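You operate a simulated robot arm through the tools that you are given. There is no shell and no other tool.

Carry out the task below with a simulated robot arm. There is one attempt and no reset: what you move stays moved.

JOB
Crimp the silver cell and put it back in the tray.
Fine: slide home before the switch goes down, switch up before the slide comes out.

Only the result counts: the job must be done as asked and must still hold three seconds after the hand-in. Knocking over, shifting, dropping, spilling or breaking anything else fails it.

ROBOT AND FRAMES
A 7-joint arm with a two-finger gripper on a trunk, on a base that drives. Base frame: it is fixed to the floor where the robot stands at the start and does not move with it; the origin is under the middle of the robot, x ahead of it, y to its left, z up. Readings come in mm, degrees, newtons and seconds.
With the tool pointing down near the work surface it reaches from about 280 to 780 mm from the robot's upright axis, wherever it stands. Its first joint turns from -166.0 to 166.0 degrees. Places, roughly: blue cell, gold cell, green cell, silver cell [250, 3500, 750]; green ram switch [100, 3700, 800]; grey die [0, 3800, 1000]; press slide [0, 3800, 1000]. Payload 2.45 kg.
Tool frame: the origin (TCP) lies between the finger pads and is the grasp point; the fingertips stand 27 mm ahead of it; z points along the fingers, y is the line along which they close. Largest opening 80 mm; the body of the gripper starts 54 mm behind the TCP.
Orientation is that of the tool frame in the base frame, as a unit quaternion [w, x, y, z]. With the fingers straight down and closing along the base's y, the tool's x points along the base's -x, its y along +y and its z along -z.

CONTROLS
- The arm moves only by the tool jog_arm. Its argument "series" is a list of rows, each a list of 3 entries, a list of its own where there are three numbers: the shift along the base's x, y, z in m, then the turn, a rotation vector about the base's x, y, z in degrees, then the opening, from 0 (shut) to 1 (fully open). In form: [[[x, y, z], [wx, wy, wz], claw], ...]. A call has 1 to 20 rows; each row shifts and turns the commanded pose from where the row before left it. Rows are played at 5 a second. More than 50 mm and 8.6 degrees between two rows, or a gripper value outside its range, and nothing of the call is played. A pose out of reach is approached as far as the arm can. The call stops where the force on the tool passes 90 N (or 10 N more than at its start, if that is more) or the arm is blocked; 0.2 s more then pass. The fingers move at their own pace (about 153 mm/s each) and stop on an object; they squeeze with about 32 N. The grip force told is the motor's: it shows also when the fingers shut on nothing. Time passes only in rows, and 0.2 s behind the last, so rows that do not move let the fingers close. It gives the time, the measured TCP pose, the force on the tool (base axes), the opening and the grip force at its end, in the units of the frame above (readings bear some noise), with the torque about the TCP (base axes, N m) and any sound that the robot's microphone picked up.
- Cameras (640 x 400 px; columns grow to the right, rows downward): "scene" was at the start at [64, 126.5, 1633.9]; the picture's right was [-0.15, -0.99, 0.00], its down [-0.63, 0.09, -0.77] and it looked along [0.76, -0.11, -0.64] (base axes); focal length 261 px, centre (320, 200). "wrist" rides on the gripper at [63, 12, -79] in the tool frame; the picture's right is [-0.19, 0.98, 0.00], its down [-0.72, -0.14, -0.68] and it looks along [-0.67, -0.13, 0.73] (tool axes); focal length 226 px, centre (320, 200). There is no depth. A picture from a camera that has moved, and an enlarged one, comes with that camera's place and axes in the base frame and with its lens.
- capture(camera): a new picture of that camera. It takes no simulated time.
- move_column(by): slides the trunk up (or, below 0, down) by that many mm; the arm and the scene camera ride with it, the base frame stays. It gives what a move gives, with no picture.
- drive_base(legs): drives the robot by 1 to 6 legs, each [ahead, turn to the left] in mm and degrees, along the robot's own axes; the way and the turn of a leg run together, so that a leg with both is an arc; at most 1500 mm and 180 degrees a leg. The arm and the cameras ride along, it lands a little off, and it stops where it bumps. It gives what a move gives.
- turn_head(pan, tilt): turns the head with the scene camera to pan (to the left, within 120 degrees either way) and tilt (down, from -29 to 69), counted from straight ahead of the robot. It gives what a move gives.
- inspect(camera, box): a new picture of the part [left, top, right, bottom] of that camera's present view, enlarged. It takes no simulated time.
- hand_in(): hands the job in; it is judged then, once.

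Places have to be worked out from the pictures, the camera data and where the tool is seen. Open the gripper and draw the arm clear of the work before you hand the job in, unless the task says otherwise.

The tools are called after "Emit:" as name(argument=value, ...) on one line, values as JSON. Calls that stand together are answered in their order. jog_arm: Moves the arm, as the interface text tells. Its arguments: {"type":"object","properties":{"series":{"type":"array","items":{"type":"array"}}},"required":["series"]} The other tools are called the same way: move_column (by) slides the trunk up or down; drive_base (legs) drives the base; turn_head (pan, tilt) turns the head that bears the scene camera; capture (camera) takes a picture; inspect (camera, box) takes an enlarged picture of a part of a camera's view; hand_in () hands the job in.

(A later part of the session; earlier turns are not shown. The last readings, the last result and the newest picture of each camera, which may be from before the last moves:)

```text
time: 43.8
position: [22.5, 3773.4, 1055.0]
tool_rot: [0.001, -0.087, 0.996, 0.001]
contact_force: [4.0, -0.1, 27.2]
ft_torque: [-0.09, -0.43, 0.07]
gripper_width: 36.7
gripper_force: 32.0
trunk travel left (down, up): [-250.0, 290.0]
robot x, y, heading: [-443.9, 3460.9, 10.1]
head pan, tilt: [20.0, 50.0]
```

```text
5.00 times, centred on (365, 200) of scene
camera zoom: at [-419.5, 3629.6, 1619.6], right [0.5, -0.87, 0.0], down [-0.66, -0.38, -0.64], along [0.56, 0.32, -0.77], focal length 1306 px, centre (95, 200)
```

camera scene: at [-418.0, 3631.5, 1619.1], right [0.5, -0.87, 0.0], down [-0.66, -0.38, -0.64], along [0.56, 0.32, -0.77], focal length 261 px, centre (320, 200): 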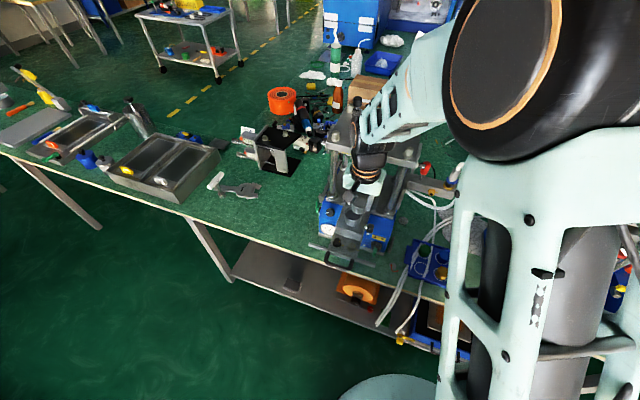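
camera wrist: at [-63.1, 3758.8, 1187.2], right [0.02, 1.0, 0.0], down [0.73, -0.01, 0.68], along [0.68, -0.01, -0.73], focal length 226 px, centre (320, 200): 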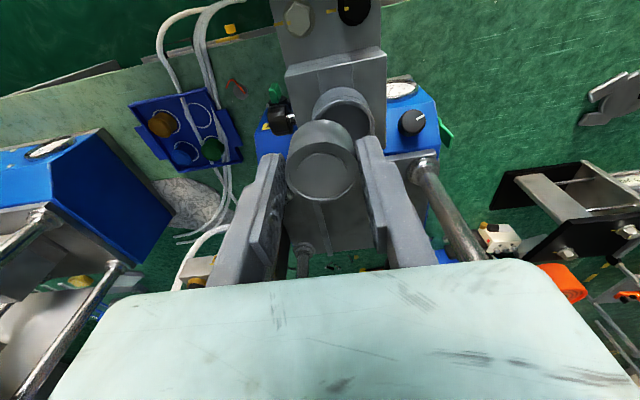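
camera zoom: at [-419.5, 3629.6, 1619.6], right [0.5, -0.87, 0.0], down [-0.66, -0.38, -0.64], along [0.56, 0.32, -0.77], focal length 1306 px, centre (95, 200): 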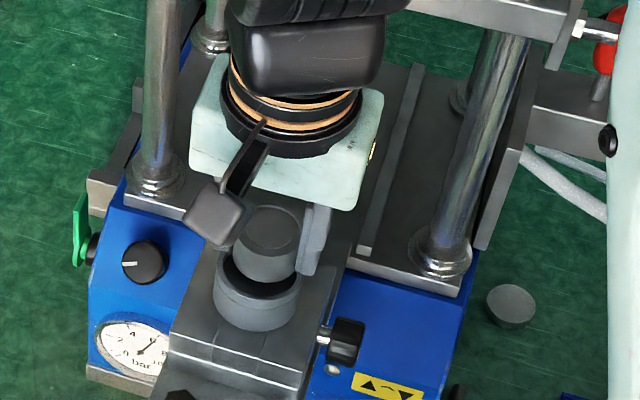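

Contact (27 N) with torque showing the touch on the far side: the cell's bottom rests on the far rim, and the picture shows the gap at the near side. I lift a bit, shift back 4 mm, and lower again gently.

Emit:
jog_arm(series=[[[0, 0, 0.006], [0, 0, 0], 0.2], [[-0.004, -0.0003, 0], [0, 0, 0], 0.2], [[0, 0, -0.004], [0, 0, 0], 0.2], [[0, 0, -0.002], [0, 0, 0], 0.2], [[0, 0, 0], [0, 0, 0], 0.2]])

Emit:
inspect(camera="wrist", box=[240, 60, 400, 220])

Emit:
inspect(camera="scene", box=[340, 180, 390, 230])

```text
time: 45.0
position: [16.5, 3774.9, 1055.3]
tool_rot: [0.001, -0.088, 0.996, -0.001]
contact_force: [-0.3, -0.7, 7.0]
ft_torque: [-0.04, -0.19, -0.07]
gripper_width: 36.7
gripper_force: 31.9
trunk travel left (down, up): [-250.0, 290.0]
robot x, y, heading: [-437.7, 3458.0, 10.2]
head pan, tilt: [20.0, 50.0]
```

```text
2.50 times, centred on (320, 140) of wrist
camera zoom: at [-47.1, 3776.3, 1133.7], right [0.02, 1.0, 0.0], down [0.73, -0.01, 0.68], along [0.68, -0.01, -0.73], focal length 565 px, centre (320, 350)
```

zoom: 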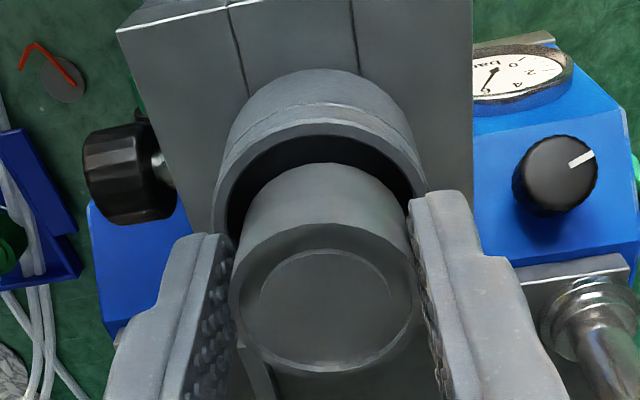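

```text
8.00 times, centred on (365, 205) of scene
camera zoom: at [-418.9, 3630.3, 1619.4], right [0.5, -0.87, 0.0], down [-0.66, -0.38, -0.64], along [0.56, 0.32, -0.77], focal length 2089 px, centre (-40, 160)
```

zoom: 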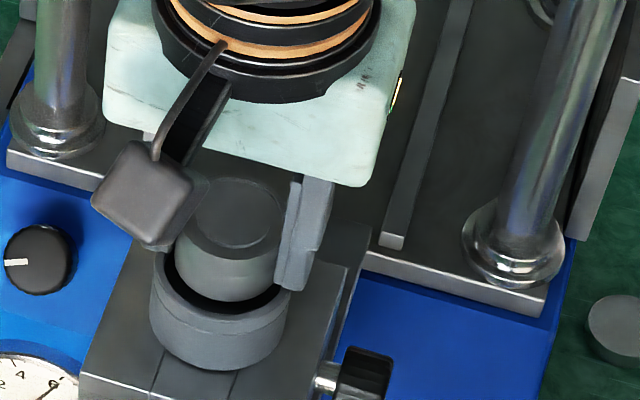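

Still light contact, again on the far side by the torque. I shift back another 2.5 mm and press lightly again.

Emit:
jog_arm(series=[[[0, 0, 0.003], [0, 0, 0], 0.2], [[-0.0025, 0.0005, 0], [0, 0, 0], 0.2], [[0, 0, -0.003], [0, 0, 0], 0.2], [[0, 0, -0.002], [0, 0, 0], 0.2], [[0, 0, -0.001], [0, 0, 0], 0.2]])

Emit:
inspect(camera="wrist", box=[240, 60, 400, 220])

Emit:
inspect(camera="scene", box=[340, 180, 390, 230])

```text
time: 46.2
position: [16.0, 3773.9, 1050.4]
tool_rot: [0.0, -0.087, 0.996, 0.0]
contact_force: [0.5, 0.1, -1.9]
ft_torque: [0.01, 0.03, 0.0]
gripper_width: 36.6
gripper_force: 31.9
trunk travel left (down, up): [-250.0, 290.0]
robot x, y, heading: [-444.4, 3457.3, 10.1]
head pan, tilt: [20.0, 50.0]
```

```text
2.50 times, centred on (320, 140) of wrist
camera zoom: at [-49.2, 3776.4, 1129.8], right [0.02, 1.0, 0.0], down [0.73, -0.01, 0.68], along [0.68, -0.01, -0.73], focal length 565 px, centre (320, 350)
```

zoom: 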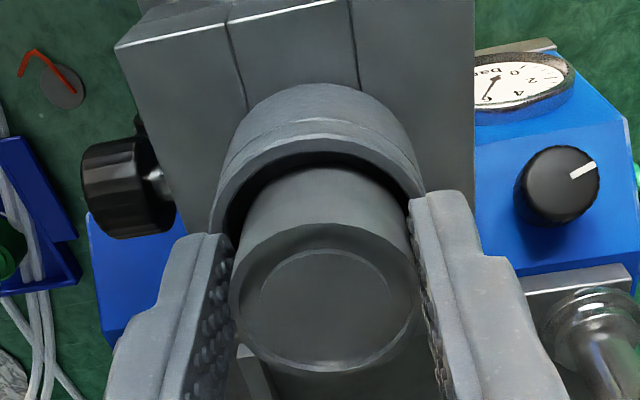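

```text
8.00 times, centred on (365, 205) of scene
camera zoom: at [-418.3, 3630.8, 1619.2], right [0.5, -0.87, 0.0], down [-0.66, -0.38, -0.64], along [0.56, 0.32, -0.77], focal length 2089 px, centre (-40, 160)
```

zoom: 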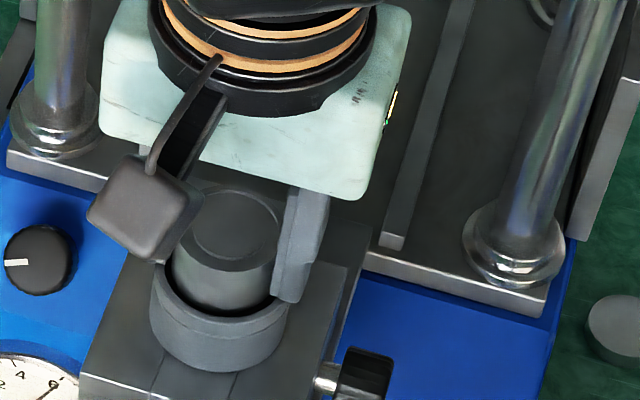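

The cell has now entered the nest (5 mm lower, no force). I continue down in small steps.

Emit:
jog_arm(series=[[[0, 0, -0.002], [0, 0, 0], 0.2], [[0, 0, -0.0015], [0, 0, 0], 0.2]])

```text
time: 46.8
position: [15.6, 3774.5, 1047.2]
tool_rot: [0.0, -0.088, 0.996, 0.001]
contact_force: [-0.3, -0.2, 4.4]
ft_torque: [-0.03, -0.02, 0.0]
gripper_width: 36.9
gripper_force: 31.8
trunk travel left (down, up): [-250.0, 290.0]
robot x, y, heading: [-440.6, 3460.7, 10.0]
head pan, tilt: [20.0, 50.0]
```

A slight upward force begins; I lower 1.5 mm more to confirm whether this is the nest floor or the rim.

Emit:
jog_arm(series=[[[0, 0, -0.0015], [0, 0, 0], 0.2], [[0, 0, 0], [0, 0, 0], 0.2]])

Emit:
inspect(camera="scene", box=[340, 180, 390, 230])

Emit:
inspect(camera="wrist", box=[240, 60, 400, 220])

```text
time: 47.4
position: [14.3, 3774.8, 1046.9]
tool_rot: [0.002, -0.088, 0.996, 0.001]
contact_force: [0.6, -0.8, 23.5]
ft_torque: [0.04, -0.07, 0.0]
gripper_width: 36.7
gripper_force: 31.9
trunk travel left (down, up): [-250.0, 290.0]
robot x, y, heading: [-440.4, 3457.4, 10.3]
head pan, tilt: [20.0, 50.0]
```

```text
8.00 times, centred on (365, 205) of scene
camera zoom: at [-419.8, 3629.7, 1619.6], right [0.5, -0.87, 0.0], down [-0.66, -0.38, -0.64], along [0.56, 0.32, -0.77], focal length 2089 px, centre (-40, 160)
```

zoom: 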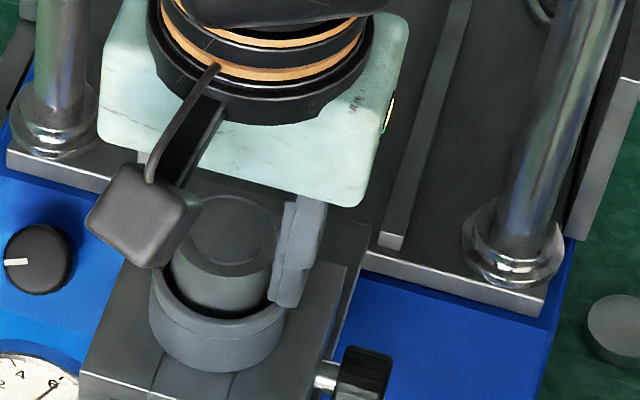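

```text
2.50 times, centred on (320, 140) of wrist
camera zoom: at [-49.9, 3776.1, 1126.4], right [0.02, 1.0, 0.0], down [0.73, -0.02, 0.68], along [0.68, -0.01, -0.73], focal length 565 px, centre (320, 350)
```

zoom: 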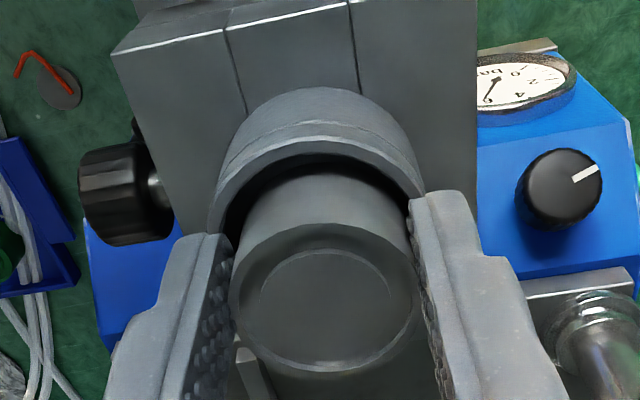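

The force is centred, with no torque: the cell is seated, or the fingertips sit evenly on the rim. I ease off slightly and open.

Emit:
jog_arm(series=[[[0, 0, 0.0015], [0, 0, 0], 0.2], [[0, 0, 0], [0, 0, 0], 0.5], [[0, 0, 0], [0, 0, 0], 0.6], [[0, 0, 0.01], [0, 0, 0], 0.63], [[0, 0, 0.03], [0, 0, 0], 0.63], [[0, 0, 0.04], [0, 0, 0], 0.63]])

Emit:
inspect(camera="scene", box=[320, 170, 400, 250])

Emit:
capture(camera="wrist")

```text
time: 48.8
position: [13.3, 3772.1, 1128.3]
tool_rot: [0.0, -0.086, 0.996, 0.0]
contact_force: [-0.1, -0.2, 0.2]
ft_torque: [0.04, -0.01, -0.01]
gripper_width: 50.3
gripper_force: 0.1
trunk travel left (down, up): [-250.0, 290.0]
robot x, y, heading: [-438.8, 3456.5, 9.8]
head pan, tilt: [20.0, 50.0]
```

```text
5.00 times, centred on (360, 210) of scene
camera zoom: at [-418.9, 3630.3, 1619.4], right [0.5, -0.87, 0.0], down [-0.66, -0.38, -0.64], along [0.56, 0.32, -0.77], focal length 1306 px, centre (120, 150)
```

zoom: 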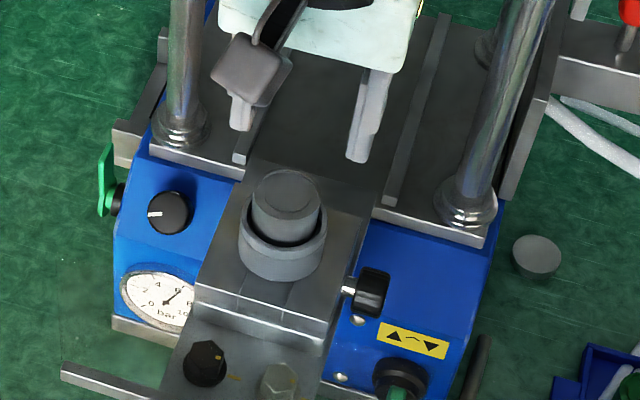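

```text
taken
camera wrist: at [-51.2, 3773.7, 1207.5], right [0.02, 1.0, 0.0], down [0.73, -0.01, 0.68], along [0.68, -0.01, -0.73], focal length 226 px, centre (320, 200)
```

wrist: 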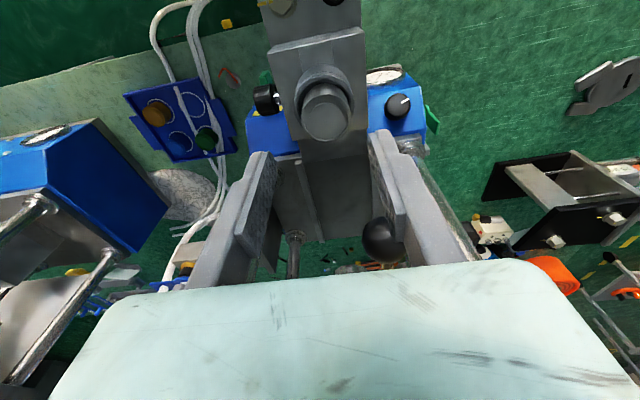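

The cell sits upright in the nest. The slide's U-handle crossbar is at about (-123, 3745, 966), running along the bench direction, so I move over it and begin turning the tool 90° to close across it.

Emit:
jog_arm(series=[[[-0.035, -0.006, 0], [0, 0, 0], 0.63], [[-0.035, -0.006, 0], [0, 0, 0], 0.63], [[-0.035, -0.006, 0], [0, 0, 0], 0.63], [[-0.033, -0.007, 0], [0, 0, 0], 0.63]])

Emit:
capture(camera="wrist")

Emit:
inspect(camera="scene", box=[290, 170, 410, 290])

```text
time: 49.8
position: [-123.2, 3746.9, 1126.3]
tool_rot: [-0.001, -0.086, 0.996, -0.002]
contact_force: [0.5, -0.3, 1.0]
ft_torque: [0.03, 0.02, -0.02]
gripper_width: 50.3
gripper_force: 0.0
trunk travel left (down, up): [-250.0, 290.0]
robot x, y, heading: [-438.1, 3458.5, 10.3]
head pan, tilt: [20.0, 50.0]
```

```text
taken
camera wrist: at [-187.1, 3749.0, 1206.3], right [0.02, 1.0, 0.0], down [0.73, -0.01, 0.68], along [0.68, -0.02, -0.73], focal length 226 px, centre (320, 200)
```

wrist: 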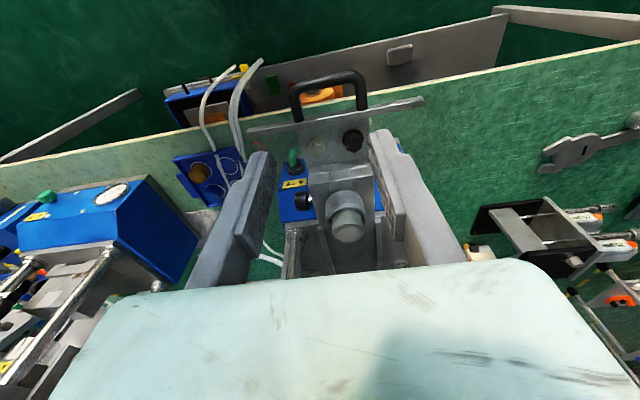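

```text
3.33 times, centred on (350, 230) of scene
camera zoom: at [-417.2, 3629.8, 1620.9], right [0.48, -0.87, 0.0], down [-0.66, -0.37, -0.66], along [0.58, 0.32, -0.75], focal length 871 px, centre (220, 100)
```

zoom: 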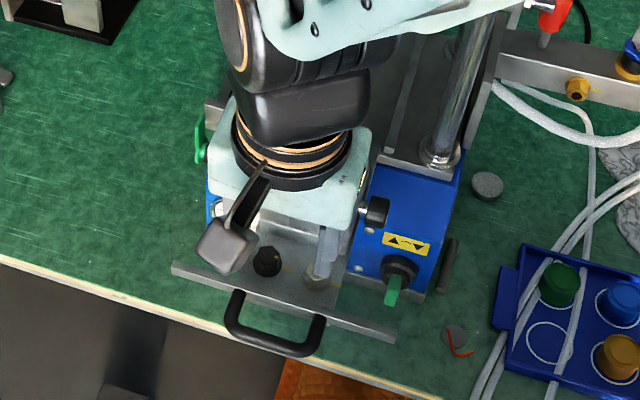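

The arm seems to nudge the head slightly, so I turn the head further left, where the press stays in view, then rotate the tool by 90°.

Emit:
turn_head(pan=40, tilt=48)

Emit:
jog_arm(series=[[[0, 0, 0], [0, 0, 8.2], 0.4], [[0, 0, 0], [0, 0, 8.2], 0.4], [[0, 0, 0], [0, 0, 8.2], 0.4], [[0, 0, 0], [0, 0, 8.2], 0.4], [[0, 0, 0], [0, 0, 8.2], 0.4], [[0, 0, 0], [0, 0, 8.2], 0.4], [[0, 0, 0], [0, 0, 8.2], 0.4], [[0, 0, 0], [0, 0, 8.2], 0.4], [[0, 0, 0], [0, 0, 8.2], 0.4], [[0, 0, 0], [0, 0, 8.1], 0.4], [[0, 0, 0], [0, 0, 8.1], 0.4]])

Emit:
capture(camera="wrist")

Emit:
capture(camera="scene")

```text
time: 50.6
position: [-122.3, 3748.7, 1126.4]
tool_rot: [-0.001, -0.087, 0.996, -0.001]
contact_force: [0.2, 0.5, 0.2]
ft_torque: [0.0, -0.02, 0.04]
gripper_width: 50.6
gripper_force: 0.0
trunk travel left (down, up): [-250.0, 290.0]
robot x, y, heading: [-439.9, 3457.7, 9.9]
head pan, tilt: [40.0, 48.0]
```

```text
time: 53.0
position: [-122.2, 3750.7, 1128.2]
tool_rot: [0.0, 0.766, -0.642, 0.0]
contact_force: [-0.5, -1.1, 0.2]
ft_torque: [0.01, 0.0, -0.02]
gripper_width: 32.1
gripper_force: 0.0
trunk travel left (down, up): [-250.0, 290.0]
robot x, y, heading: [-444.2, 3459.2, 9.9]
head pan, tilt: [40.0, 48.0]
```

```text
taken
camera wrist: at [-124.9, 3686.2, 1206.9], right [-1.0, 0.02, 0.0], down [0.01, 0.73, 0.68], along [0.01, 0.68, -0.73], focal length 226 px, centre (320, 200)
```

wrist: 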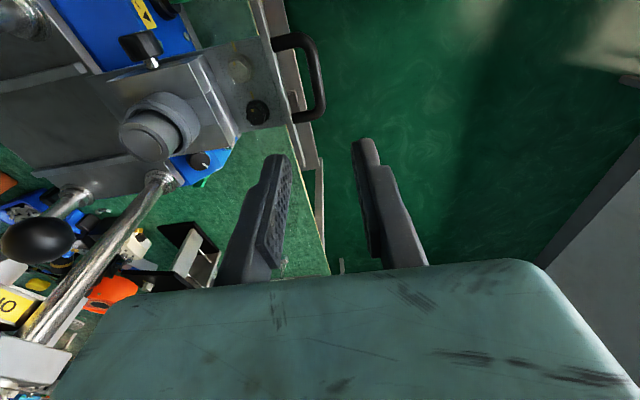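

```text
taken
camera scene: at [-434.5, 3652.5, 1622.0], right [0.77, -0.64, 0.0], down [-0.48, -0.57, -0.67], along [0.43, 0.51, -0.74], focal length 261 px, centre (320, 200)
```

scene: 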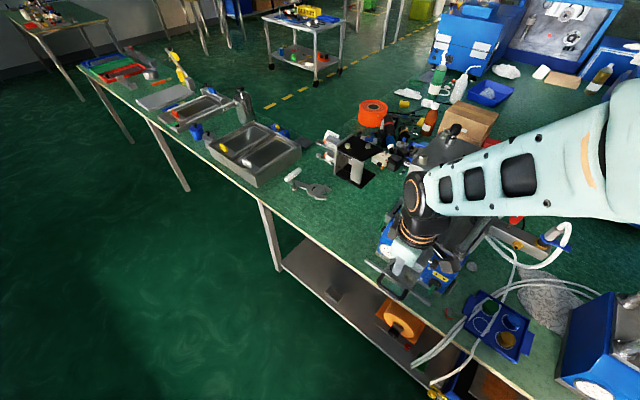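

The tool now closes across the handle. I enlarge the handle in both views to locate the crossbar.

Emit:
inspect(camera="wrist", box=[220, 10, 360, 150])

Emit:
inspect(camera="scene", box=[350, 220, 450, 320])

```text
2.86 times, centred on (290, 80) of wrist
camera zoom: at [-124.9, 3686.2, 1206.9], right [-1.0, 0.02, 0.0], down [0.01, 0.73, 0.68], along [0.01, 0.68, -0.73], focal length 646 px, centre (406, 543)
```

zoom: 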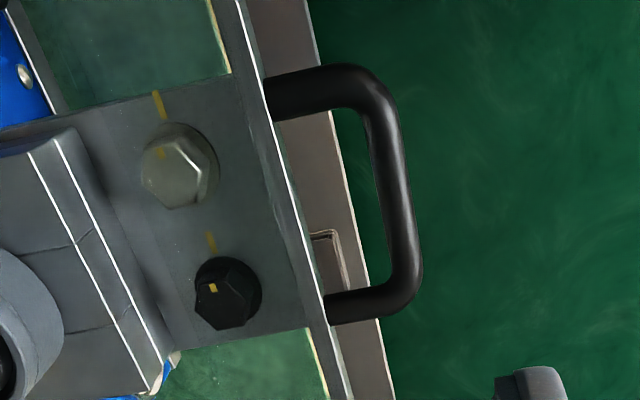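

```text
4.00 times, centred on (400, 270) of scene
camera zoom: at [-434.5, 3652.5, 1622.0], right [0.77, -0.64, 0.0], down [-0.48, -0.57, -0.67], along [0.43, 0.51, -0.74], focal length 1045 px, centre (0, -80)
```

zoom: 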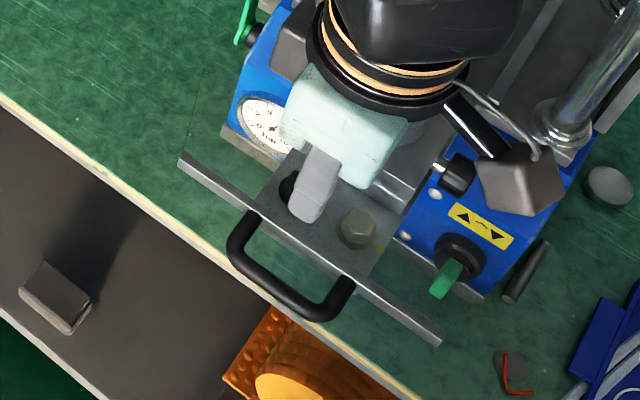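

Handle crossbar: centre about (-120, 3747, 964), 10 mm thick, with some 28 mm clear behind it. I lower most of the way over it and check the straddle.

Emit:
jog_arm(series=[[[0.003, -0.003, -0.04], [0, 0, 0], 0.4], [[0, 0, -0.04], [0, 0, 0], 0.4], [[0, 0, -0.03], [0, 0, 0], 0.4]])

Emit:
capture(camera="wrist")

Emit:
inspect(camera="scene", box=[350, 220, 450, 320])

```text
time: 53.8
position: [-120.5, 3747.7, 1019.8]
tool_rot: [0.001, 0.766, -0.643, -0.001]
contact_force: [0.1, -1.0, -0.2]
ft_torque: [0.0, 0.04, -0.03]
gripper_width: 31.8
gripper_force: 0.0
trunk travel left (down, up): [-250.0, 290.0]
robot x, y, heading: [-440.7, 3456.7, 10.2]
head pan, tilt: [40.0, 48.0]
```

```text
taken
camera wrist: at [-121.3, 3683.7, 1098.5], right [-1.0, 0.02, 0.0], down [0.01, 0.73, 0.68], along [0.01, 0.68, -0.73], focal length 226 px, centre (320, 200)
```

wrist: 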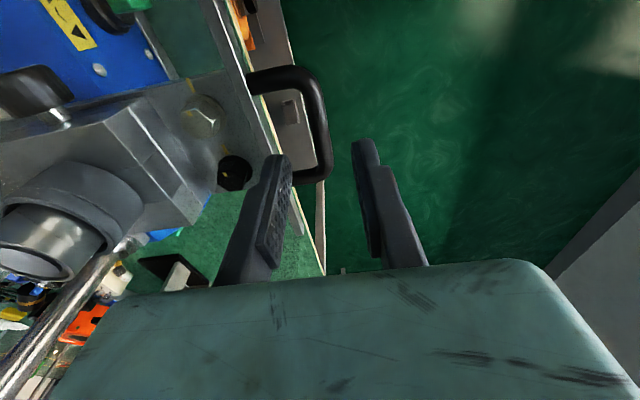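

```text
4.00 times, centred on (400, 270) of scene
camera zoom: at [-434.3, 3652.9, 1621.9], right [0.77, -0.64, 0.0], down [-0.48, -0.57, -0.67], along [0.43, 0.51, -0.74], focal length 1045 px, centre (0, -80)
```

zoom: 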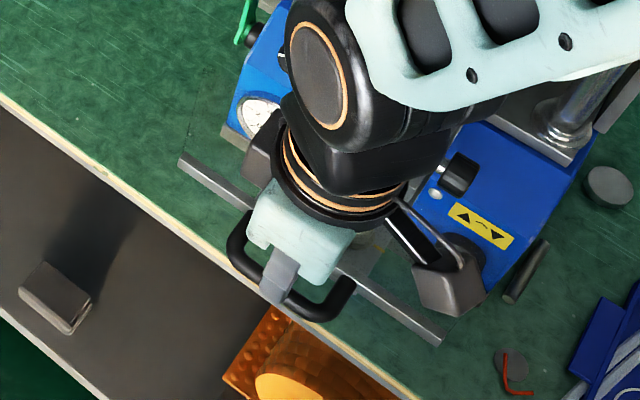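

The crossbar lies midway between the fingers. I lower the last 44 mm and close on it.

Emit:
jog_arm(series=[[[0.001, 0, -0.022], [0, 0, 0], 0.4], [[0, 0, -0.021], [0, 0, 0], 0.4], [[0, 0, 0], [0, 0, 0], 0.4]])

Emit:
capture(camera="wrist")

Emit:
inspect(camera="scene", box=[350, 220, 450, 320])

```text
time: 54.2
position: [-110.1, 3750.3, 1017.5]
tool_rot: [-0.014, 0.764, -0.645, 0.004]
contact_force: [4.3, -11.8, 51.4]
ft_torque: [-0.17, -1.76, -0.52]
gripper_width: 31.9
gripper_force: 0.1
trunk travel left (down, up): [-250.0, 290.0]
robot x, y, heading: [-443.5, 3460.3, 10.0]
head pan, tilt: [40.0, 48.0]
stopped in row 1: the force on the tool passed its limit at 126 N (the readings are from after the stop); the commanded pose is now the measured one
```

```text
taken
camera wrist: at [-114.0, 3684.4, 1094.7], right [-1.0, 0.03, -0.03], down [0.0, 0.72, 0.69], along [0.04, 0.69, -0.72], focal length 226 px, centre (320, 200)
```

wrist: 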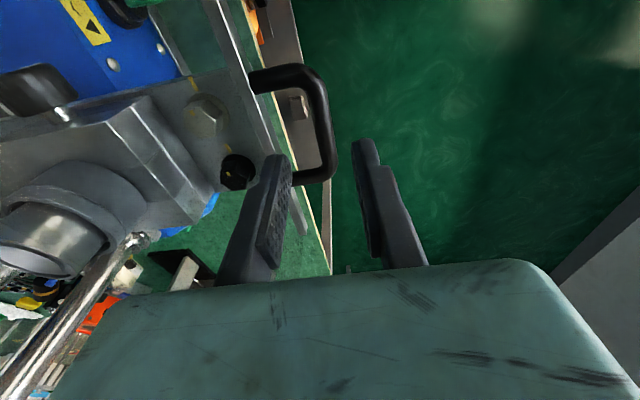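

```text
4.00 times, centred on (400, 270) of scene
camera zoom: at [-435.1, 3649.0, 1623.0], right [0.77, -0.64, 0.0], down [-0.48, -0.57, -0.67], along [0.43, 0.51, -0.74], focal length 1045 px, centre (0, -80)
```

zoom: 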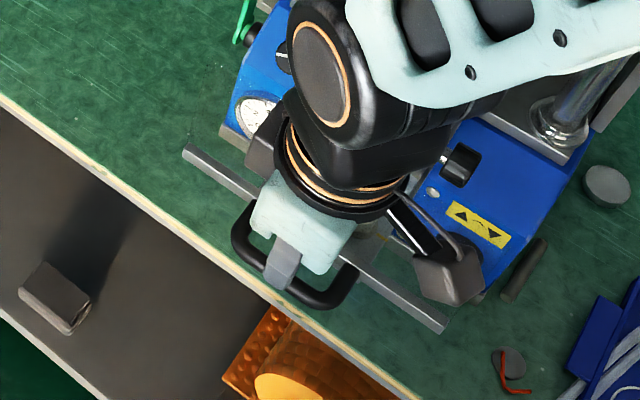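

The descent stopped at 126 N with the contact about 39 mm ahead of the tool axis, at the height of the gripper body's underside: there must be a clear guard standing on the slide's front bar. I back straight up and look for it.

Emit:
jog_arm(series=[[[0, 0, 0.03], [0, 0, 0], 0.4], [[-0.02, 0, 0.04], [0, 0, 0], 0.4], [[-0.03, 0, 0.03], [0, 0, 0], 0.4]])

Emit:
inspect(camera="scene", box=[350, 200, 470, 320])

Emit:
inspect(camera="wrist", box=[0, 0, 400, 260])

```text
time: 55.0
position: [-164.5, 3750.2, 1111.8]
tool_rot: [-0.009, 0.765, -0.644, 0.003]
contact_force: [-0.5, -0.2, -0.1]
ft_torque: [0.0, -0.04, 0.04]
gripper_width: 32.2
gripper_force: 0.0
trunk travel left (down, up): [-250.0, 290.0]
robot x, y, heading: [-437.8, 3457.2, 9.7]
head pan, tilt: [40.0, 48.0]
```

```text
3.33 times, centred on (410, 260) of scene
camera zoom: at [-435.4, 3651.9, 1622.1], right [0.77, -0.64, 0.0], down [-0.48, -0.57, -0.67], along [0.43, 0.51, -0.74], focal length 871 px, centre (20, 0)
```

zoom: 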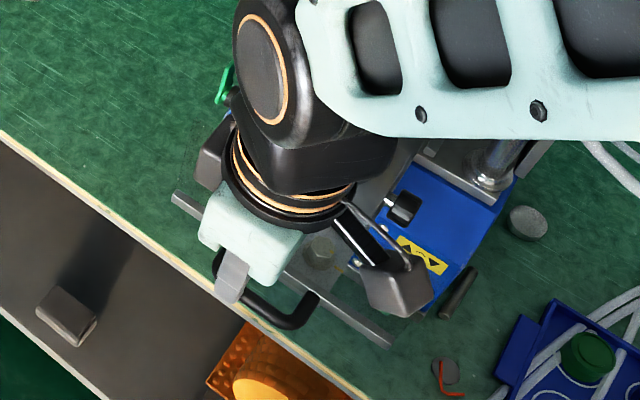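

```text
1.54 times, centred on (200, 130) of wrist
camera zoom: at [-167.6, 3684.5, 1190.0], right [-1.0, 0.02, -0.02], down [0.0, 0.72, 0.69], along [0.03, 0.69, -0.72], focal length 348 px, centre (505, 308)
```

zoom: 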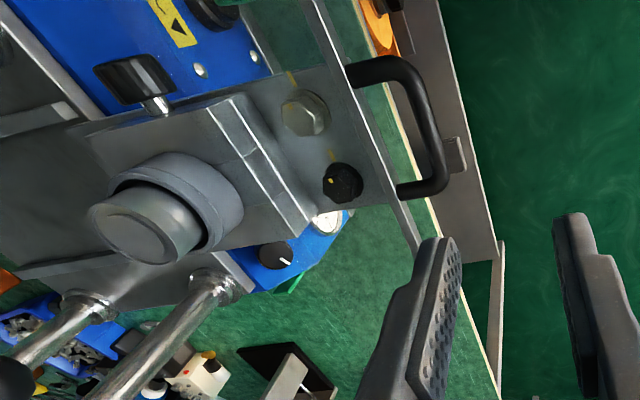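

I zoom on the bar's free end to find the guard's outline.

Emit:
inspect(camera="scene", box=[390, 225, 425, 260])

Emit:
inspect(camera="scene", box=[420, 265, 480, 325])

Emit:
inspect(camera="wrist", box=[120, 0, 300, 180])

```text
11.43 times, centred on (408, 242) of scene
camera zoom: at [-435.4, 3651.9, 1622.1], right [0.77, -0.64, 0.0], down [-0.48, -0.57, -0.67], along [0.43, 0.51, -0.74], focal length 2985 px, centre (-680, -286)
```

zoom: 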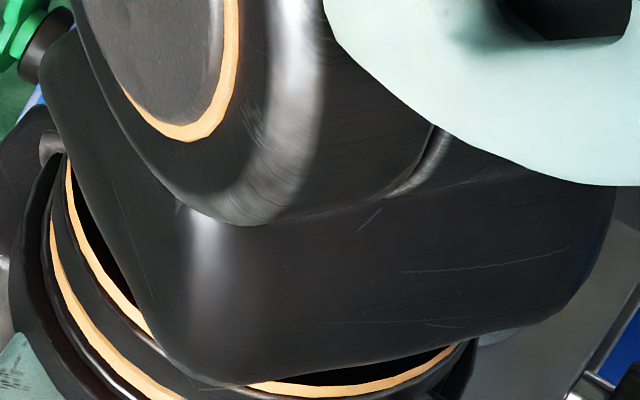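

```text
6.67 times, centred on (450, 295) of scene
camera zoom: at [-435.4, 3651.9, 1622.1], right [0.77, -0.64, 0.0], down [-0.48, -0.57, -0.67], along [0.43, 0.51, -0.74], focal length 1741 px, centre (-547, -433)
```

zoom: 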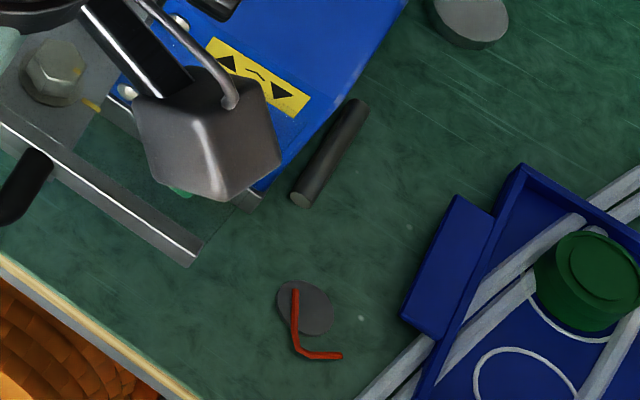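

```text
2.22 times, centred on (210, 90) of wrist
camera zoom: at [-167.6, 3684.5, 1190.0], right [-1.0, 0.02, -0.02], down [0.0, 0.72, 0.69], along [0.03, 0.69, -0.72], focal length 502 px, centre (564, 444)
```

zoom: 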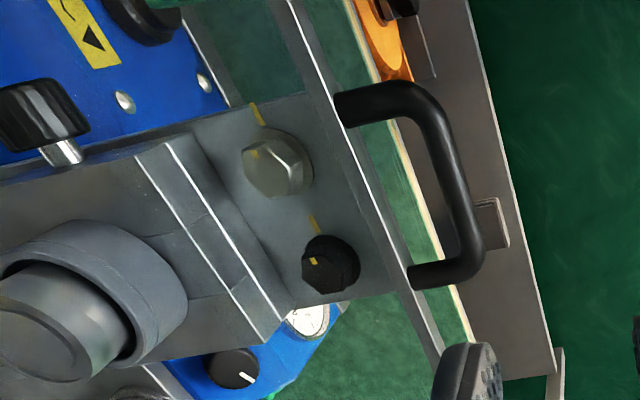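

No outline shows, but the contact fits a clear upright guard on the bar, topping out near z 1071. I will grip the handle with the tool tilted about 30°, so the hand stays on the robot's side of the guard. First I back the base 100 mm for room.

Emit:
drive_base(legs=[[-100, 0]])

Emit:
jog_arm(series=[[[0, 0, 0], [1.26, -7.14, 0], 0.3], [[0, 0, 0], [1.26, -7.14, 0], 0.3], [[0, 0, 0], [1.26, -7.14, 0], 0.3], [[0, 0, 0], [1.26, -7.14, 0], 0.3]])

Emit:
capture(camera="wrist")

Emit:
capture(camera="scene")

```text
time: 56.1
position: [-263.4, 3732.5, 1112.4]
tool_rot: [-0.01, 0.765, -0.644, 0.004]
contact_force: [-1.2, 0.9, -0.1]
ft_torque: [-0.02, -0.03, -0.01]
gripper_width: 31.7
gripper_force: 0.0
trunk travel left (down, up): [-250.0, 290.0]
robot x, y, heading: [-535.4, 3443.6, 9.8]
head pan, tilt: [40.0, 48.0]
```

```text
time: 57.3
position: [-236.8, 3679.2, 1067.5]
tool_rot: [-0.132, 0.709, -0.669, 0.179]
contact_force: [0.5, -0.7, -0.3]
ft_torque: [0.02, 0.06, 0.05]
gripper_width: 24.0
gripper_force: 0.0
trunk travel left (down, up): [-250.0, 290.0]
robot x, y, heading: [-539.6, 3442.8, 9.9]
head pan, tilt: [40.0, 48.0]
stopped in row 4: the arm was blocked; the commanded pose is now the measured one
```

```text
taken
camera wrist: at [-279.5, 3621.0, 1138.7], right [-0.89, 0.12, -0.43], down [-0.19, 0.76, 0.62], along [0.41, 0.64, -0.66], focal length 226 px, centre (320, 200)
```

wrist: 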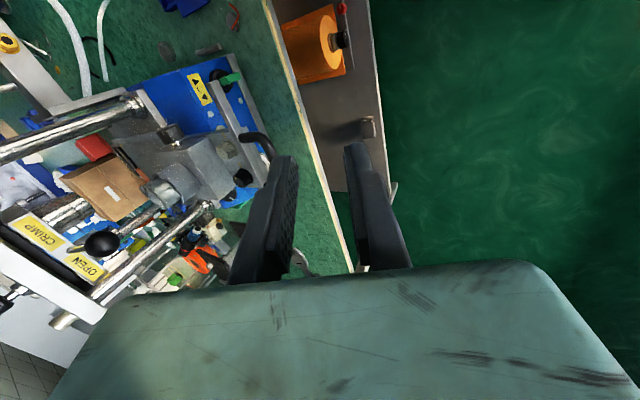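

```text
taken
camera scene: at [-559.0, 3648.2, 1621.3], right [0.95, -0.3, 0.0], down [-0.22, -0.72, -0.66], along [0.2, 0.63, -0.75], focal length 261 px, centre (320, 200)
```

scene: 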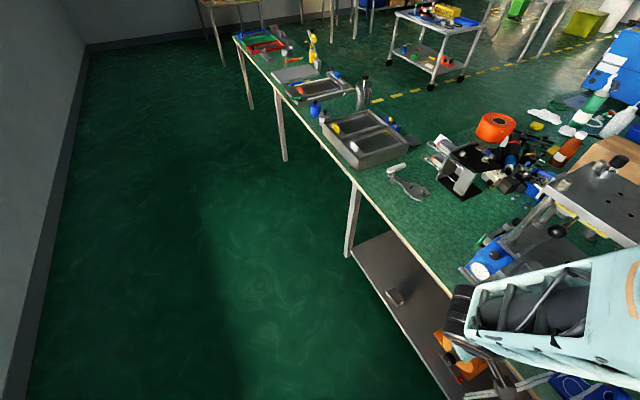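

The arm, folded too close in, ran against the head (pushed to about 62° pan). I move the arm outward first, and set the head where it is.

Emit:
jog_arm(series=[[[0.035, 0.02, 0.015], [0, 0, 0], 0.3], [[0.035, 0.02, 0.015], [0, 0, 0], 0.3], [[0.02, 0.02, 0.01], [0, 0, 0], 0.3]])

Emit:
turn_head(pan=45, tilt=48)

Emit:
capture(camera="scene")

```text
time: 58.1
position: [-147.2, 3746.5, 1111.6]
tool_rot: [-0.138, 0.711, -0.666, 0.179]
contact_force: [-0.8, 0.4, -1.1]
ft_torque: [-0.02, -0.01, -0.02]
gripper_width: 23.9
gripper_force: 0.0
trunk travel left (down, up): [-250.0, 290.0]
robot x, y, heading: [-542.2, 3446.7, 9.9]
head pan, tilt: [40.0, 48.0]
```

```text
time: 58.8
position: [-148.7, 3746.4, 1111.4]
tool_rot: [-0.139, 0.711, -0.666, 0.178]
contact_force: [-0.1, 0.5, 0.3]
ft_torque: [-0.01, 0.01, 0.03]
gripper_width: 24.4
gripper_force: 0.1
trunk travel left (down, up): [-250.0, 290.0]
robot x, y, heading: [-542.1, 3441.4, 9.8]
head pan, tilt: [45.0, 48.0]
```

```text
taken
camera scene: at [-538.0, 3639.5, 1622.0], right [0.82, -0.58, 0.0], down [-0.43, -0.61, -0.67], along [0.38, 0.55, -0.74], focal length 261 px, centre (320, 200)
```

scene: 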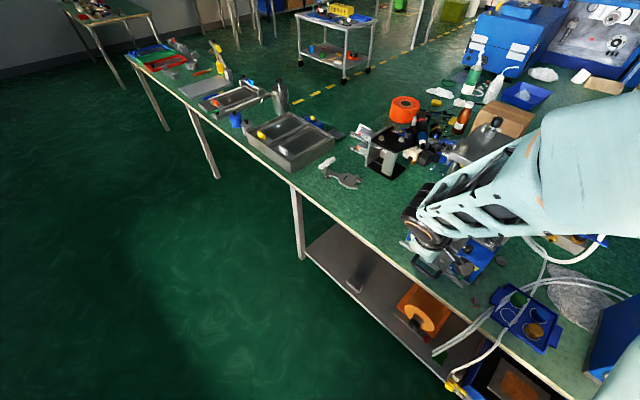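

The head is free again. I finish the tilt (two small rotations) to about 30° with the closing plane upright along the slide's direction.

Emit:
jog_arm(series=[[[0, 0, 0], [2.4, -2.0, 3.8], 0.3], [[0, 0, 0], [2.4, -2.0, 3.8], 0.3], [[0, 0, 0], [0, 0, 0], 0.3]])

Emit:
capture(camera="wrist")

Emit:
inspect(camera="scene", box=[380, 170, 520, 310])

```text
time: 59.6
position: [-147.4, 3746.2, 1109.0]
tool_rot: [-0.2, 0.742, -0.618, 0.166]
contact_force: [-0.8, 0.1, -0.1]
ft_torque: [-0.02, 0.01, -0.06]
gripper_width: 24.0
gripper_force: 0.1
trunk travel left (down, up): [-250.0, 290.0]
robot x, y, heading: [-538.0, 3439.6, 9.7]
head pan, tilt: [45.0, 48.0]
```

```text
taken
camera wrist: at [-186.4, 3675.4, 1170.6], right [-0.87, 0.04, -0.49], down [-0.34, 0.67, 0.66], along [0.35, 0.74, -0.57], focal length 226 px, centre (320, 200)
```

wrist: 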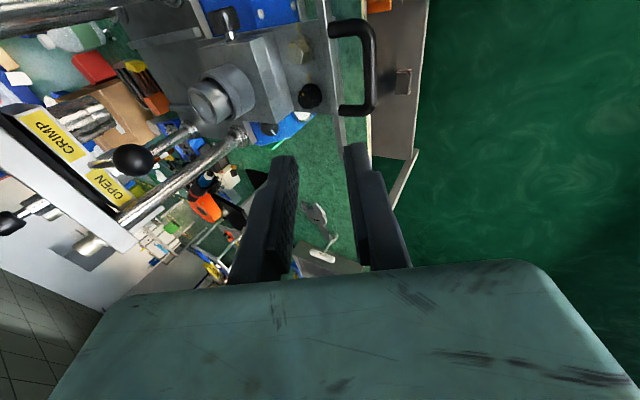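

```text
2.86 times, centred on (450, 240) of scene
camera zoom: at [-535.3, 3638.9, 1624.2], right [0.8, -0.6, 0.0], down [-0.44, -0.58, -0.69], along [0.42, 0.55, -0.72], focal length 746 px, centre (-51, 86)
```

zoom: 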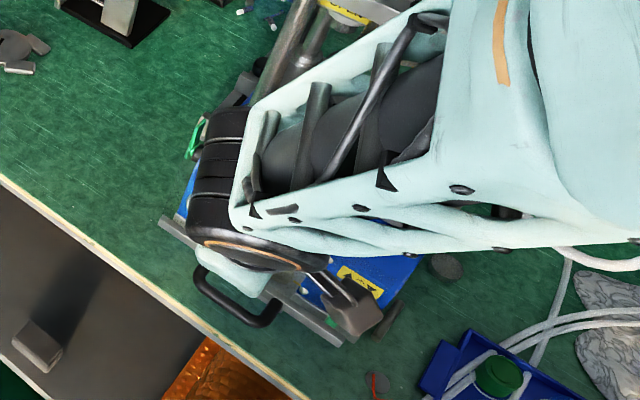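

The tilt is right. The crossbar measures about (-119, 3743, 964) with the bar 34 mm behind it. I go to a start point 100 mm back along the tool axis, fingers 20 mm apart.

Emit:
jog_arm(series=[[[-0.012, -0.005, -0.025], [0, 0, 0], 0.26], [[-0.0126, -0.005, -0.025], [0, 0, 0], 0.26], [[0, 0, 0], [0, 0, 0], 0.26]])

Emit:
capture(camera="wrist")

Emit:
inspect(camera="scene", box=[390, 210, 490, 310])

```text
time: 60.4
position: [-171.8, 3736.8, 1062.4]
tool_rot: [-0.203, 0.741, -0.619, 0.165]
contact_force: [0.6, -0.4, -0.4]
ft_torque: [0.02, -0.05, -0.02]
gripper_width: 20.7
gripper_force: 0.0
trunk travel left (down, up): [-250.0, 290.0]
robot x, y, heading: [-538.0, 3440.0, 9.7]
head pan, tilt: [45.0, 48.0]
```

```text
taken
camera wrist: at [-210.9, 3665.5, 1122.7], right [-0.87, 0.04, -0.49], down [-0.35, 0.66, 0.66], along [0.35, 0.75, -0.56], focal length 226 px, centre (320, 200)
```

wrist: 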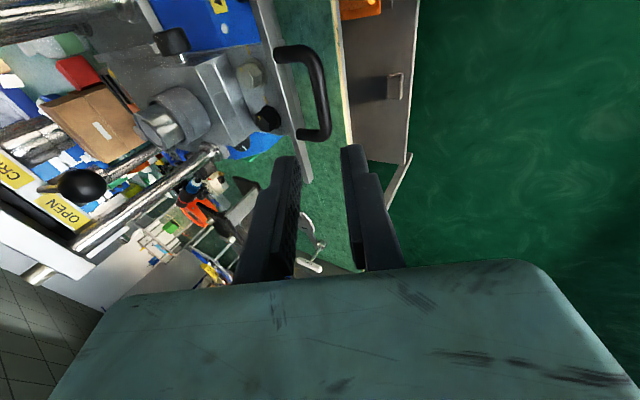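

```text
4.00 times, centred on (440, 260) of scene
camera zoom: at [-538.1, 3639.5, 1622.0], right [0.82, -0.57, 0.0], down [-0.43, -0.61, -0.67], along [0.38, 0.55, -0.74], focal length 1045 px, centre (-160, -40)
```

zoom: 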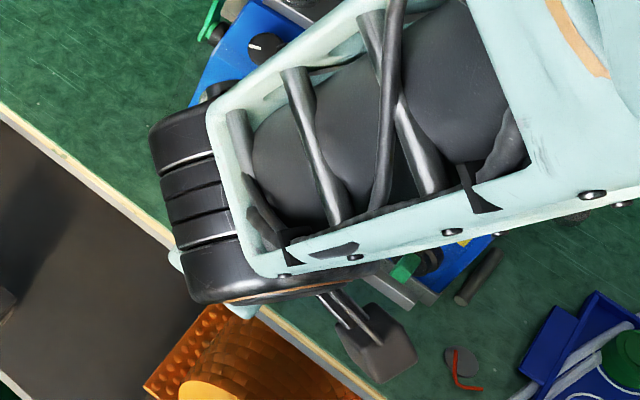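

The crossbar again measures (-119, 3746, 964). I correct 4 mm back and advance along the tool axis, stopping short for a check.

Emit:
jog_arm(series=[[[-0.004, 0, 0], [0, 0, 0], 0.26], [[0.0176, 0.0031, -0.0304], [0, 0, 0], 0.26], [[0.0176, 0.0031, -0.0304], [0, 0, 0], 0.26], [[0, 0, 0], [0, 0, 0], 0.26]])

Emit:
capture(camera="wrist")

```text
time: 61.4
position: [-141.3, 3741.9, 1000.9]
tool_rot: [-0.202, 0.741, -0.619, 0.166]
contact_force: [0.4, 0.3, 0.4]
ft_torque: [-0.02, -0.01, 0.02]
gripper_width: 20.7
gripper_force: 0.1
trunk travel left (down, up): [-250.0, 290.0]
robot x, y, heading: [-538.9, 3442.5, 10.0]
head pan, tilt: [45.0, 48.0]
```

```text
taken
camera wrist: at [-180.5, 3670.3, 1062.3], right [-0.87, 0.04, -0.49], down [-0.35, 0.66, 0.66], along [0.36, 0.75, -0.56], focal length 226 px, centre (320, 200)
```

wrist: 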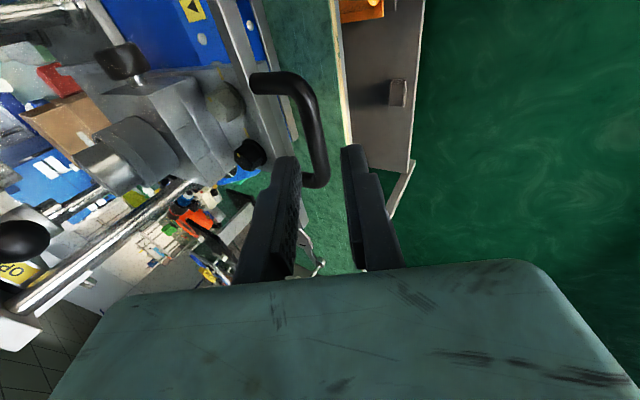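

The crossbar is centred between the fingertips. I advance the last 33 mm and close.

Emit:
jog_arm(series=[[[0.0085, 0.0015, -0.0145], [0, 0, 0], 0.26], [[0.0085, 0.0015, -0.0145], [0, 0, 0], 0.26], [[0, 0, 0], [0, 0, 0], 0.1], [[0, 0, 0], [0, 0, 0], 0.05], [[0, 0, 0], [0, 0, 0], 0.05]])

Emit:
capture(camera="wrist")

```text
time: 62.6
position: [-125.7, 3744.4, 973.9]
tool_rot: [-0.203, 0.74, -0.619, 0.166]
contact_force: [1.5, -0.3, 13.0]
ft_torque: [-0.1, -0.2, 0.26]
gripper_width: 11.8
gripper_force: 38.4
trunk travel left (down, up): [-250.0, 290.0]
robot x, y, heading: [-538.0, 3439.6, 10.1]
head pan, tilt: [45.0, 48.0]
```

```text
taken
camera wrist: at [-164.6, 3673.7, 1035.1], right [-0.87, 0.04, -0.5], down [-0.35, 0.66, 0.66], along [0.36, 0.75, -0.56], focal length 226 px, centre (320, 200)
```

wrist: 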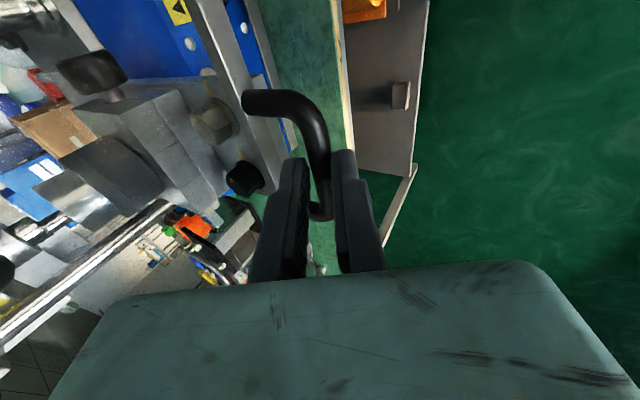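

The handle is gripped (11.8 mm). I push along the slide's direction (0.985, 0.174), 40 mm to begin with, watching the force.

Emit:
jog_arm(series=[[[0, 0, 0.001], [0, 0, 0], 0.05], [[0.00985, 0.00174, 0], [0, 0, 0], 0.05], [[0.00985, 0.00174, 0], [0, 0, 0], 0.05], [[0.00985, 0.00174, 0], [0, 0, 0], 0.05], [[0.00985, 0.00174, 0], [0, 0, 0], 0.05]])

Emit:
capture(camera="scene")

Emit:
capture(camera="wrist")

```text
time: 63.8
position: [-85.1, 3751.0, 973.3]
tool_rot: [-0.204, 0.74, -0.619, 0.167]
contact_force: [1.1, -1.2, 19.4]
ft_torque: [-0.37, -0.29, 0.11]
gripper_width: 11.7
gripper_force: 38.3
trunk travel left (down, up): [-250.0, 290.0]
robot x, y, heading: [-536.1, 3442.2, 9.7]
head pan, tilt: [45.0, 48.0]
```

```text
taken
camera scene: at [-539.1, 3638.6, 1622.2], right [0.82, -0.57, 0.0], down [-0.43, -0.61, -0.67], along [0.39, 0.55, -0.74], focal length 261 px, centre (320, 200)
```

scene: 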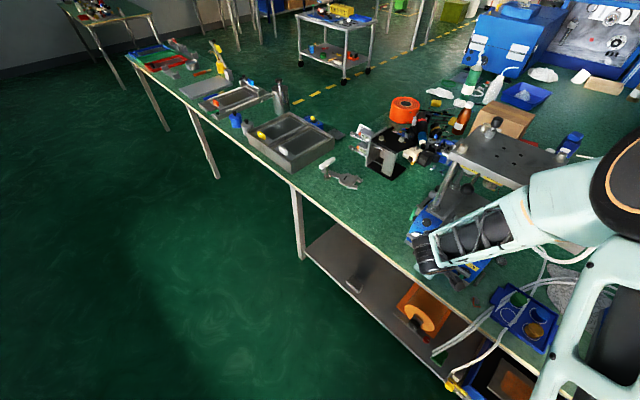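

```text
taken
camera wrist: at [-124.1, 3680.6, 1034.9], right [-0.87, 0.04, -0.5], down [-0.35, 0.66, 0.66], along [0.36, 0.75, -0.56], focal length 226 px, centre (320, 200)
```

wrist: 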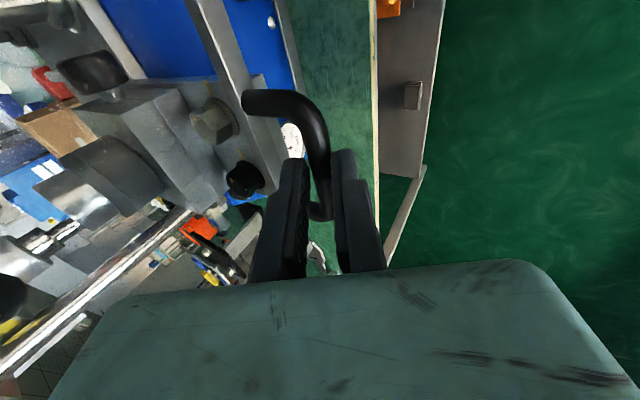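

The slide moves freely (no horizontal force). I relieve the vertical load slightly and push on another 40 mm.

Emit:
jog_arm(series=[[[0, 0, 0.0015], [0, 0, 0], 0.05], [[0.00985, 0.00174, 0], [0, 0, 0], 0.05], [[0.00985, 0.00174, 0], [0, 0, 0], 0.05], [[0.00985, 0.00174, 0], [0, 0, 0], 0.05], [[0.00985, 0.00174, 0], [0, 0, 0], 0.05]])

Emit:
capture(camera="wrist")

```text
time: 65.0
position: [-45.9, 3758.7, 972.9]
tool_rot: [-0.202, 0.741, -0.619, 0.165]
contact_force: [1.1, -2.3, 2.3]
ft_torque: [0.42, 0.03, 0.56]
gripper_width: 11.5
gripper_force: 38.7
trunk travel left (down, up): [-250.0, 290.0]
robot x, y, heading: [-535.5, 3439.3, 9.7]
head pan, tilt: [45.0, 48.0]
```

```text
taken
camera wrist: at [-84.2, 3687.3, 1035.2], right [-0.87, 0.04, -0.49], down [-0.35, 0.66, 0.66], along [0.35, 0.75, -0.56], focal length 226 px, centre (320, 200)
```

wrist: 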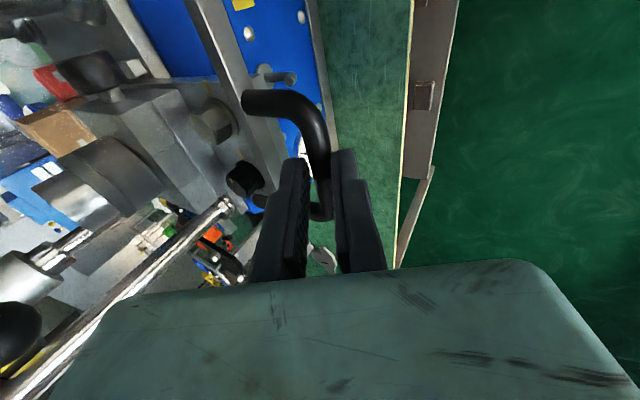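

The slide is 80 mm in, still free. I push on another 40 mm.

Emit:
jog_arm(series=[[[0.00985, 0.00174, 0], [0, 0, 0], 0.05], [[0.00985, 0.00174, 0], [0, 0, 0], 0.05], [[0.00985, 0.00174, 0], [0, 0, 0], 0.05], [[0.00985, 0.00174, 0], [0, 0, 0], 0.05], [[0, 0, 0], [0, 0, 0], 0.05]])

Emit:
capture(camera="wrist")

Emit:
inspect(camera="scene", box=[390, 100, 570, 290])

```text
time: 66.2
position: [-5.7, 3765.8, 973.4]
tool_rot: [-0.201, 0.741, -0.619, 0.166]
contact_force: [1.7, -1.2, -3.2]
ft_torque: [-0.01, 0.01, 0.29]
gripper_width: 11.4
gripper_force: 38.1
trunk travel left (down, up): [-250.0, 290.0]
robot x, y, heading: [-540.7, 3443.0, 10.0]
head pan, tilt: [45.0, 48.0]
```

```text
taken
camera wrist: at [-45.1, 3693.9, 1035.2], right [-0.87, 0.04, -0.49], down [-0.35, 0.66, 0.66], along [0.36, 0.75, -0.56], focal length 226 px, centre (320, 200)
```

wrist: 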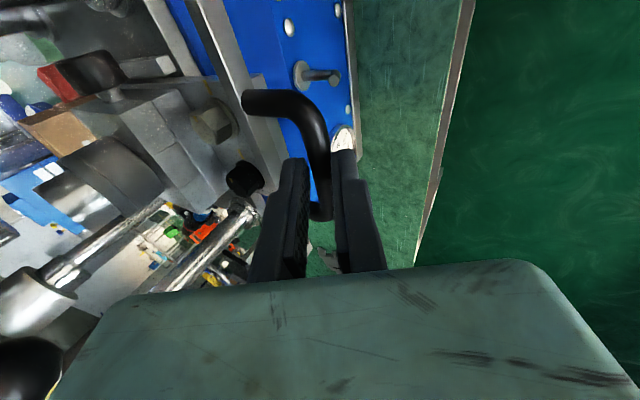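

```text
2.11 times, centred on (480, 195) of scene
camera zoom: at [-537.6, 3639.5, 1622.0], right [0.82, -0.57, 0.0], down [-0.43, -0.61, -0.67], along [0.38, 0.55, -0.74], focal length 550 px, centre (-17, 210)
```

zoom: 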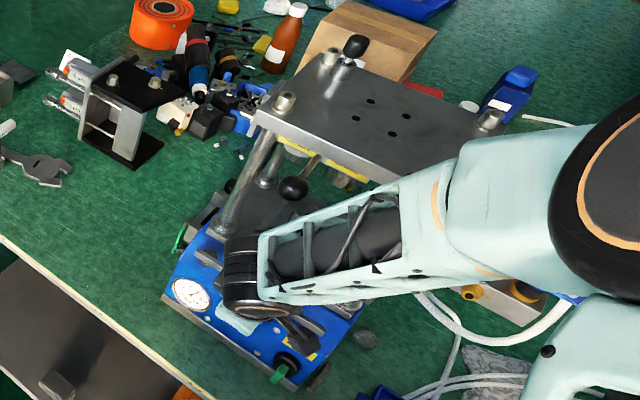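

120 mm in, still free. I continue more gently with 6 mm rows until it stops.

Emit:
jog_arm(series=[[[0.00591, 0.00104, 0], [0, 0, 0], 0.05], [[0.00591, 0.00104, 0], [0, 0, 0], 0.05], [[0.00591, 0.00104, 0], [0, 0, 0], 0.05], [[0.00591, 0.00104, 0], [0, 0, 0], 0.05], [[0.00591, 0.00104, 0], [0, 0, 0], 0.05]])

Emit:
capture(camera="wrist")

```text
time: 67.4
position: [22.2, 3770.7, 973.8]
tool_rot: [-0.201, 0.74, -0.62, 0.166]
contact_force: [0.5, -6.7, -10.0]
ft_torque: [-0.06, 0.07, 0.25]
gripper_width: 11.6
gripper_force: 38.3
trunk travel left (down, up): [-250.0, 290.0]
robot x, y, heading: [-537.2, 3446.9, 9.9]
head pan, tilt: [45.0, 48.0]
```

```text
taken
camera wrist: at [-15.9, 3699.0, 1035.3], right [-0.87, 0.04, -0.49], down [-0.34, 0.66, 0.66], along [0.36, 0.75, -0.56], focal length 226 px, centre (320, 200)
```

wrist: 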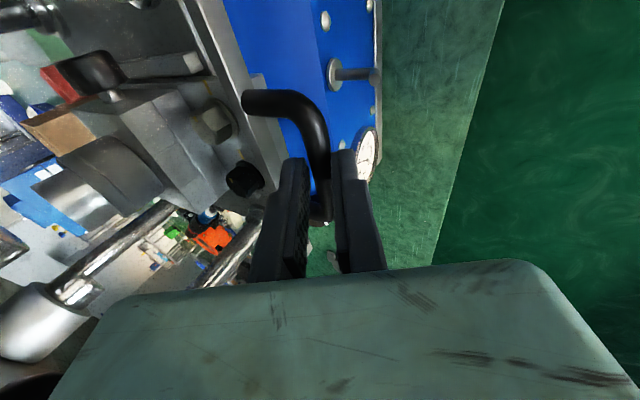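

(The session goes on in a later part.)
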